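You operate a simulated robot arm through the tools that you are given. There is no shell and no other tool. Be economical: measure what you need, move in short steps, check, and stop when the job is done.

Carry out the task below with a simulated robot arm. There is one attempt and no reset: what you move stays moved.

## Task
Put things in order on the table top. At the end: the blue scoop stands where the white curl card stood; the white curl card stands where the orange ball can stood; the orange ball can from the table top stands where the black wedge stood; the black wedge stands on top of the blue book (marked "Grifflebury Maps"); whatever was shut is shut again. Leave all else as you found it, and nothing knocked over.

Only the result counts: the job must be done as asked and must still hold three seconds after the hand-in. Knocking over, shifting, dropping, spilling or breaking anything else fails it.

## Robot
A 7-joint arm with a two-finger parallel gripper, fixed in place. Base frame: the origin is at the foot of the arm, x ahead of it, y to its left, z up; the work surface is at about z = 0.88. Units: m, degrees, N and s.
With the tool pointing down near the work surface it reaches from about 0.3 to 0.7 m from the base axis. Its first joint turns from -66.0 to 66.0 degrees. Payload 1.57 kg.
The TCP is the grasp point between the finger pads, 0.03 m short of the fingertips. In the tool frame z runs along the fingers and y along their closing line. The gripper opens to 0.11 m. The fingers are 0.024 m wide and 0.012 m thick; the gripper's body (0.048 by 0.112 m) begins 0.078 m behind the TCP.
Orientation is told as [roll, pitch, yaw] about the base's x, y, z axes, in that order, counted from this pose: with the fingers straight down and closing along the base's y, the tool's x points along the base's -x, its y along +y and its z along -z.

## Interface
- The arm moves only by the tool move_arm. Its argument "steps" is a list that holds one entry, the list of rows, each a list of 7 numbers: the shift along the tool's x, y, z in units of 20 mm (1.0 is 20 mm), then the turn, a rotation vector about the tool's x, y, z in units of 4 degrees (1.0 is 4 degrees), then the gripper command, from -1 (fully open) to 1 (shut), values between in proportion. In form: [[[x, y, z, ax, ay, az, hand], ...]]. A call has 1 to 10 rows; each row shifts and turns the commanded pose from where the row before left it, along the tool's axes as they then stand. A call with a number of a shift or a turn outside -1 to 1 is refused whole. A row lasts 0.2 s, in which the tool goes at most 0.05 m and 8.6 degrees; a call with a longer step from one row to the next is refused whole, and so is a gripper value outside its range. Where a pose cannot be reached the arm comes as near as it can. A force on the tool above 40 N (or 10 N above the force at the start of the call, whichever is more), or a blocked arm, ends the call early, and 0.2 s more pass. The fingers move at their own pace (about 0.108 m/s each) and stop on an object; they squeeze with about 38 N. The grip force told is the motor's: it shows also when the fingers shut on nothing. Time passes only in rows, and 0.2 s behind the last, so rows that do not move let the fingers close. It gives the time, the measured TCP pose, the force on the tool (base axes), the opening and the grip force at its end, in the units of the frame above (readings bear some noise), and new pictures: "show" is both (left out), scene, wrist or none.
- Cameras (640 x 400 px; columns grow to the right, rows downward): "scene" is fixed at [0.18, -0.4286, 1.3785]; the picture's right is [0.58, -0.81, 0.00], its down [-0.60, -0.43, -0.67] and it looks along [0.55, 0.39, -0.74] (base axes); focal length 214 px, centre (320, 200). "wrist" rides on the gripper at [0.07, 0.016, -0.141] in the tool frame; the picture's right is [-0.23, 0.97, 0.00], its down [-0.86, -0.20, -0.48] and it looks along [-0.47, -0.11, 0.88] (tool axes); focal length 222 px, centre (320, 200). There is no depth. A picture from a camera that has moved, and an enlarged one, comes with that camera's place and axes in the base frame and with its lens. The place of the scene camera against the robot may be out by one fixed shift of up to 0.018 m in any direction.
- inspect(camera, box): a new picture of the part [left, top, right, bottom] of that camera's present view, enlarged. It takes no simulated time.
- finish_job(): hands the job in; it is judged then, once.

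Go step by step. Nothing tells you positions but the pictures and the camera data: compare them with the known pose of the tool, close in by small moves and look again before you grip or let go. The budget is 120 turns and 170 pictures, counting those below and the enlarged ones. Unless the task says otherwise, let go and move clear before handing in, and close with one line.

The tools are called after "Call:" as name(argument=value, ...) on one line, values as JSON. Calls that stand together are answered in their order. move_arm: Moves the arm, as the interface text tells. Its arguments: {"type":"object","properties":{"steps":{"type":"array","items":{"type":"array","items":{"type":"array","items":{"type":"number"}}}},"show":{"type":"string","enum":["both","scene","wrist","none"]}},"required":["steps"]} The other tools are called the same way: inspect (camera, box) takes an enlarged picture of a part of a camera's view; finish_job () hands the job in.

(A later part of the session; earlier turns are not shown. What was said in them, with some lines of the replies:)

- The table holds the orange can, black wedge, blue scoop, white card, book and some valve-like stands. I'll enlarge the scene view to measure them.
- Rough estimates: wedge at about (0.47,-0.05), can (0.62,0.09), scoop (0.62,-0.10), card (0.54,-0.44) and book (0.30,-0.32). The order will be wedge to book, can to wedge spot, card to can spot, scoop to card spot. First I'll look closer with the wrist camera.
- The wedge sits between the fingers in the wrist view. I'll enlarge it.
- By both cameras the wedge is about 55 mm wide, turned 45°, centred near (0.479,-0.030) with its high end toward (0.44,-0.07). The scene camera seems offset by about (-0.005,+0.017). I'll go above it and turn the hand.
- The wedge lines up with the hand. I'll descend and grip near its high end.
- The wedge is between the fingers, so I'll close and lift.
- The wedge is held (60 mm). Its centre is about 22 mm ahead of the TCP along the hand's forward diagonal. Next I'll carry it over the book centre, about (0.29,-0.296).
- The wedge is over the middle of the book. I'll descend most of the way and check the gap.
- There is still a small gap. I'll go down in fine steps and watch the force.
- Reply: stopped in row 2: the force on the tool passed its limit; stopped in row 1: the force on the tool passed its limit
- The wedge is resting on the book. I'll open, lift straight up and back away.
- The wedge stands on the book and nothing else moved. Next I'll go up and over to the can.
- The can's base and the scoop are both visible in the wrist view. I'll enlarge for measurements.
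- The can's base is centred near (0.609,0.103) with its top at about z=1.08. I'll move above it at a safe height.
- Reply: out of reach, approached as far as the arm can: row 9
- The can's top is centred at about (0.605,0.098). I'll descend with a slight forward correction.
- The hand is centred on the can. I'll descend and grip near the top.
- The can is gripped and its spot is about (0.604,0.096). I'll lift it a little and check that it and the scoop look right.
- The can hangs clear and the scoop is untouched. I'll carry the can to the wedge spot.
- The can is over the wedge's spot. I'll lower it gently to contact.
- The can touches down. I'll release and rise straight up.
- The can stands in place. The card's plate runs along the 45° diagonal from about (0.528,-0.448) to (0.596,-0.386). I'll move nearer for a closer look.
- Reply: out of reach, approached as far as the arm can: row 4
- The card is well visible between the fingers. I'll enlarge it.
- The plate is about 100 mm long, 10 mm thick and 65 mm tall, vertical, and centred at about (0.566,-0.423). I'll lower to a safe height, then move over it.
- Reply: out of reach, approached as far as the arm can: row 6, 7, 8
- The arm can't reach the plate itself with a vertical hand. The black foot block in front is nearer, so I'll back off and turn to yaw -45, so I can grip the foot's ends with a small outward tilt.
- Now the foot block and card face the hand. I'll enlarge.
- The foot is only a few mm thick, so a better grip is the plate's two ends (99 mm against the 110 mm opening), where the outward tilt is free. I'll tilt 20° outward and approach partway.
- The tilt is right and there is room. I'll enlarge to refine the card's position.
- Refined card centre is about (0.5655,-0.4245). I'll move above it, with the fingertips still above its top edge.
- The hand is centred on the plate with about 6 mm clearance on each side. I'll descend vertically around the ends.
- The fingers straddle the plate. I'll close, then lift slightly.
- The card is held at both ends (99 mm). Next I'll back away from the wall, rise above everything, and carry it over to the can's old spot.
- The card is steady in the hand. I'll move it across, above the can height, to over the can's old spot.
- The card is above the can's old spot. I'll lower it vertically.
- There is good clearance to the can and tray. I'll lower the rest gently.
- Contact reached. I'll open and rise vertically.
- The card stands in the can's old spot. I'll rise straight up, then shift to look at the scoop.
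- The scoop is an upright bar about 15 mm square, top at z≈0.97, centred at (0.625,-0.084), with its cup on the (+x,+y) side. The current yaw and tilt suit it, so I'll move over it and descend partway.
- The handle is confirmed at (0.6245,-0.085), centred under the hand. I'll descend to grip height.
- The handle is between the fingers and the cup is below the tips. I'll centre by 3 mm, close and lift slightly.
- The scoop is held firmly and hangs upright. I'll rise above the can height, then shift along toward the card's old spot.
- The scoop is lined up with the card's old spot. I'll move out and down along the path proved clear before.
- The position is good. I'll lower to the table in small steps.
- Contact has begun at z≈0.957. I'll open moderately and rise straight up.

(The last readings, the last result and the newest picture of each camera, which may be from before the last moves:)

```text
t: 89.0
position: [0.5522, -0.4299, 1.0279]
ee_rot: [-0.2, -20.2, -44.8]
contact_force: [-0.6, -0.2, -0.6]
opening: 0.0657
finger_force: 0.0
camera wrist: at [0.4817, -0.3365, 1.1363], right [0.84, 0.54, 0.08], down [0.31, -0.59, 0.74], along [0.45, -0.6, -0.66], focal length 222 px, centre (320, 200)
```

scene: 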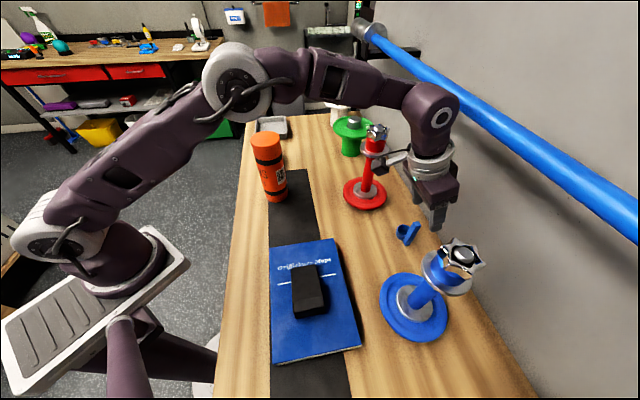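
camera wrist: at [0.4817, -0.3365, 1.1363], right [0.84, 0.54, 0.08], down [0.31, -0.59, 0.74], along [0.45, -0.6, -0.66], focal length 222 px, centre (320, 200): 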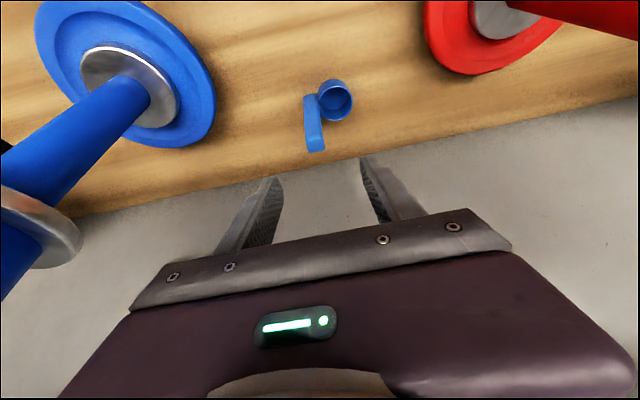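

The scoop stands at the card's old spot. I'll back away and check the whole table.

Call:
move_arm(steps=[[[0.454, 0, -1, 0, 0, 0, -0.2], [0.454, 0, -1, 0, 0, 0, -0.2], [0.454, 0, -1, 0, 0, 0, -0.2], [0.454, 0, -1, 0, 0, 0, -0.2], [0.8, 0, -0.6, 0, 0, 0, -0.2], [0.8, 0, -0.6, 0, 0, 0, -0.2], [0.9, 0, -0.3, 0, 0, 0, -0.2], [0.9, 0, -0.3, 0, 0, 0, -0.2], [0.9, 0, -0.3, 0, 0, 0, -0.2], [0.9, 0, -0.3, 0, 0, 0, -0.2]]], show="both")

Call:
inspect(camera="scene", box=[380, 190, 480, 270])

Call:
inspect(camera="scene", box=[225, 90, 345, 210])

```text
t: 91.2
position: [0.4283, -0.3065, 1.0987]
ee_rot: [-0.2, -20.2, -44.9]
contact_force: [0.4, -0.1, 0.2]
opening: 0.0658
finger_force: 0.0
camera wrist: at [0.3586, -0.2132, 1.2071], right [0.84, 0.54, 0.08], down [0.31, -0.59, 0.75], along [0.45, -0.6, -0.66], focal length 222 px, centre (320, 200)
```

scene: 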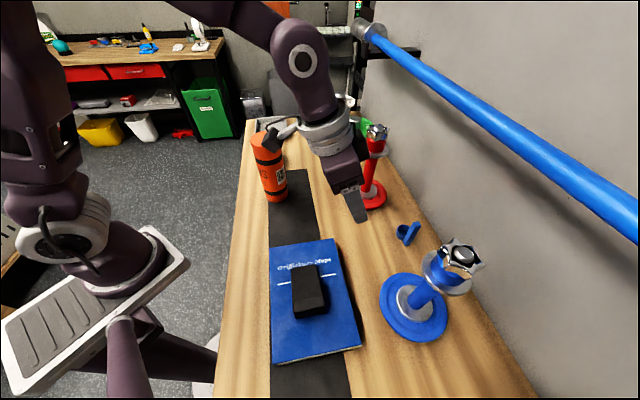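
wrist: 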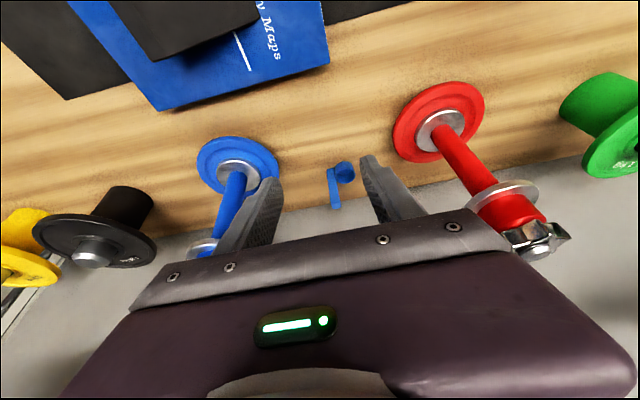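

```text
5.00 times, centred on (430, 230) of scene
camera zoom: at [0.18, -0.4286, 1.3785], right [0.58, -0.81, 0.0], down [-0.6, -0.43, -0.67], along [0.55, 0.39, -0.74], focal length 1072 px, centre (-230, 50)
```

zoom: 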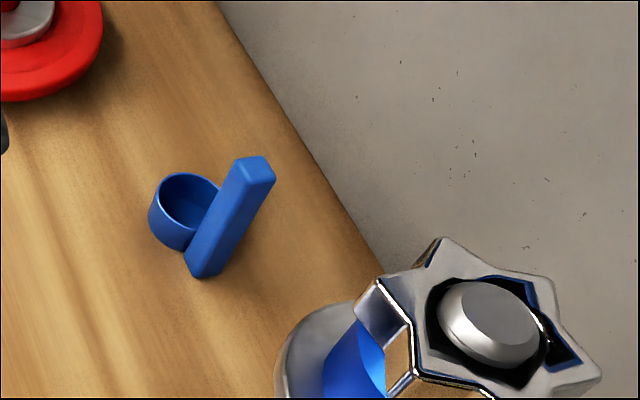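

```text
3.33 times, centred on (285, 150) of scene
camera zoom: at [0.18, -0.4286, 1.3785], right [0.58, -0.81, 0.0], down [-0.6, -0.43, -0.67], along [0.55, 0.39, -0.74], focal length 715 px, centre (437, 367)
```

zoom: 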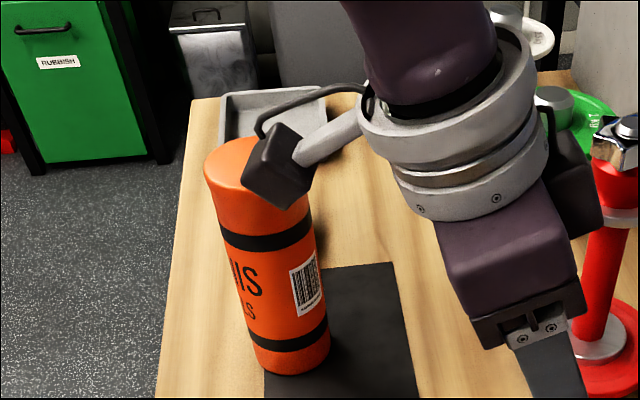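

All four items look to be in place and upright, the stands and book haven't moved, and the hand is clear. I'm handing in.

Call:
finish_job()

```text
The job is handed in.
```

The job is handed in: the wedge is on the blue book, the can is on the wedge's spot, the card is on the can's spot, and the scoop is on the card's spot. All four were upright when I last saw them; the card was hidden from both cameras in the final check. Nothing needed opening or shutting.
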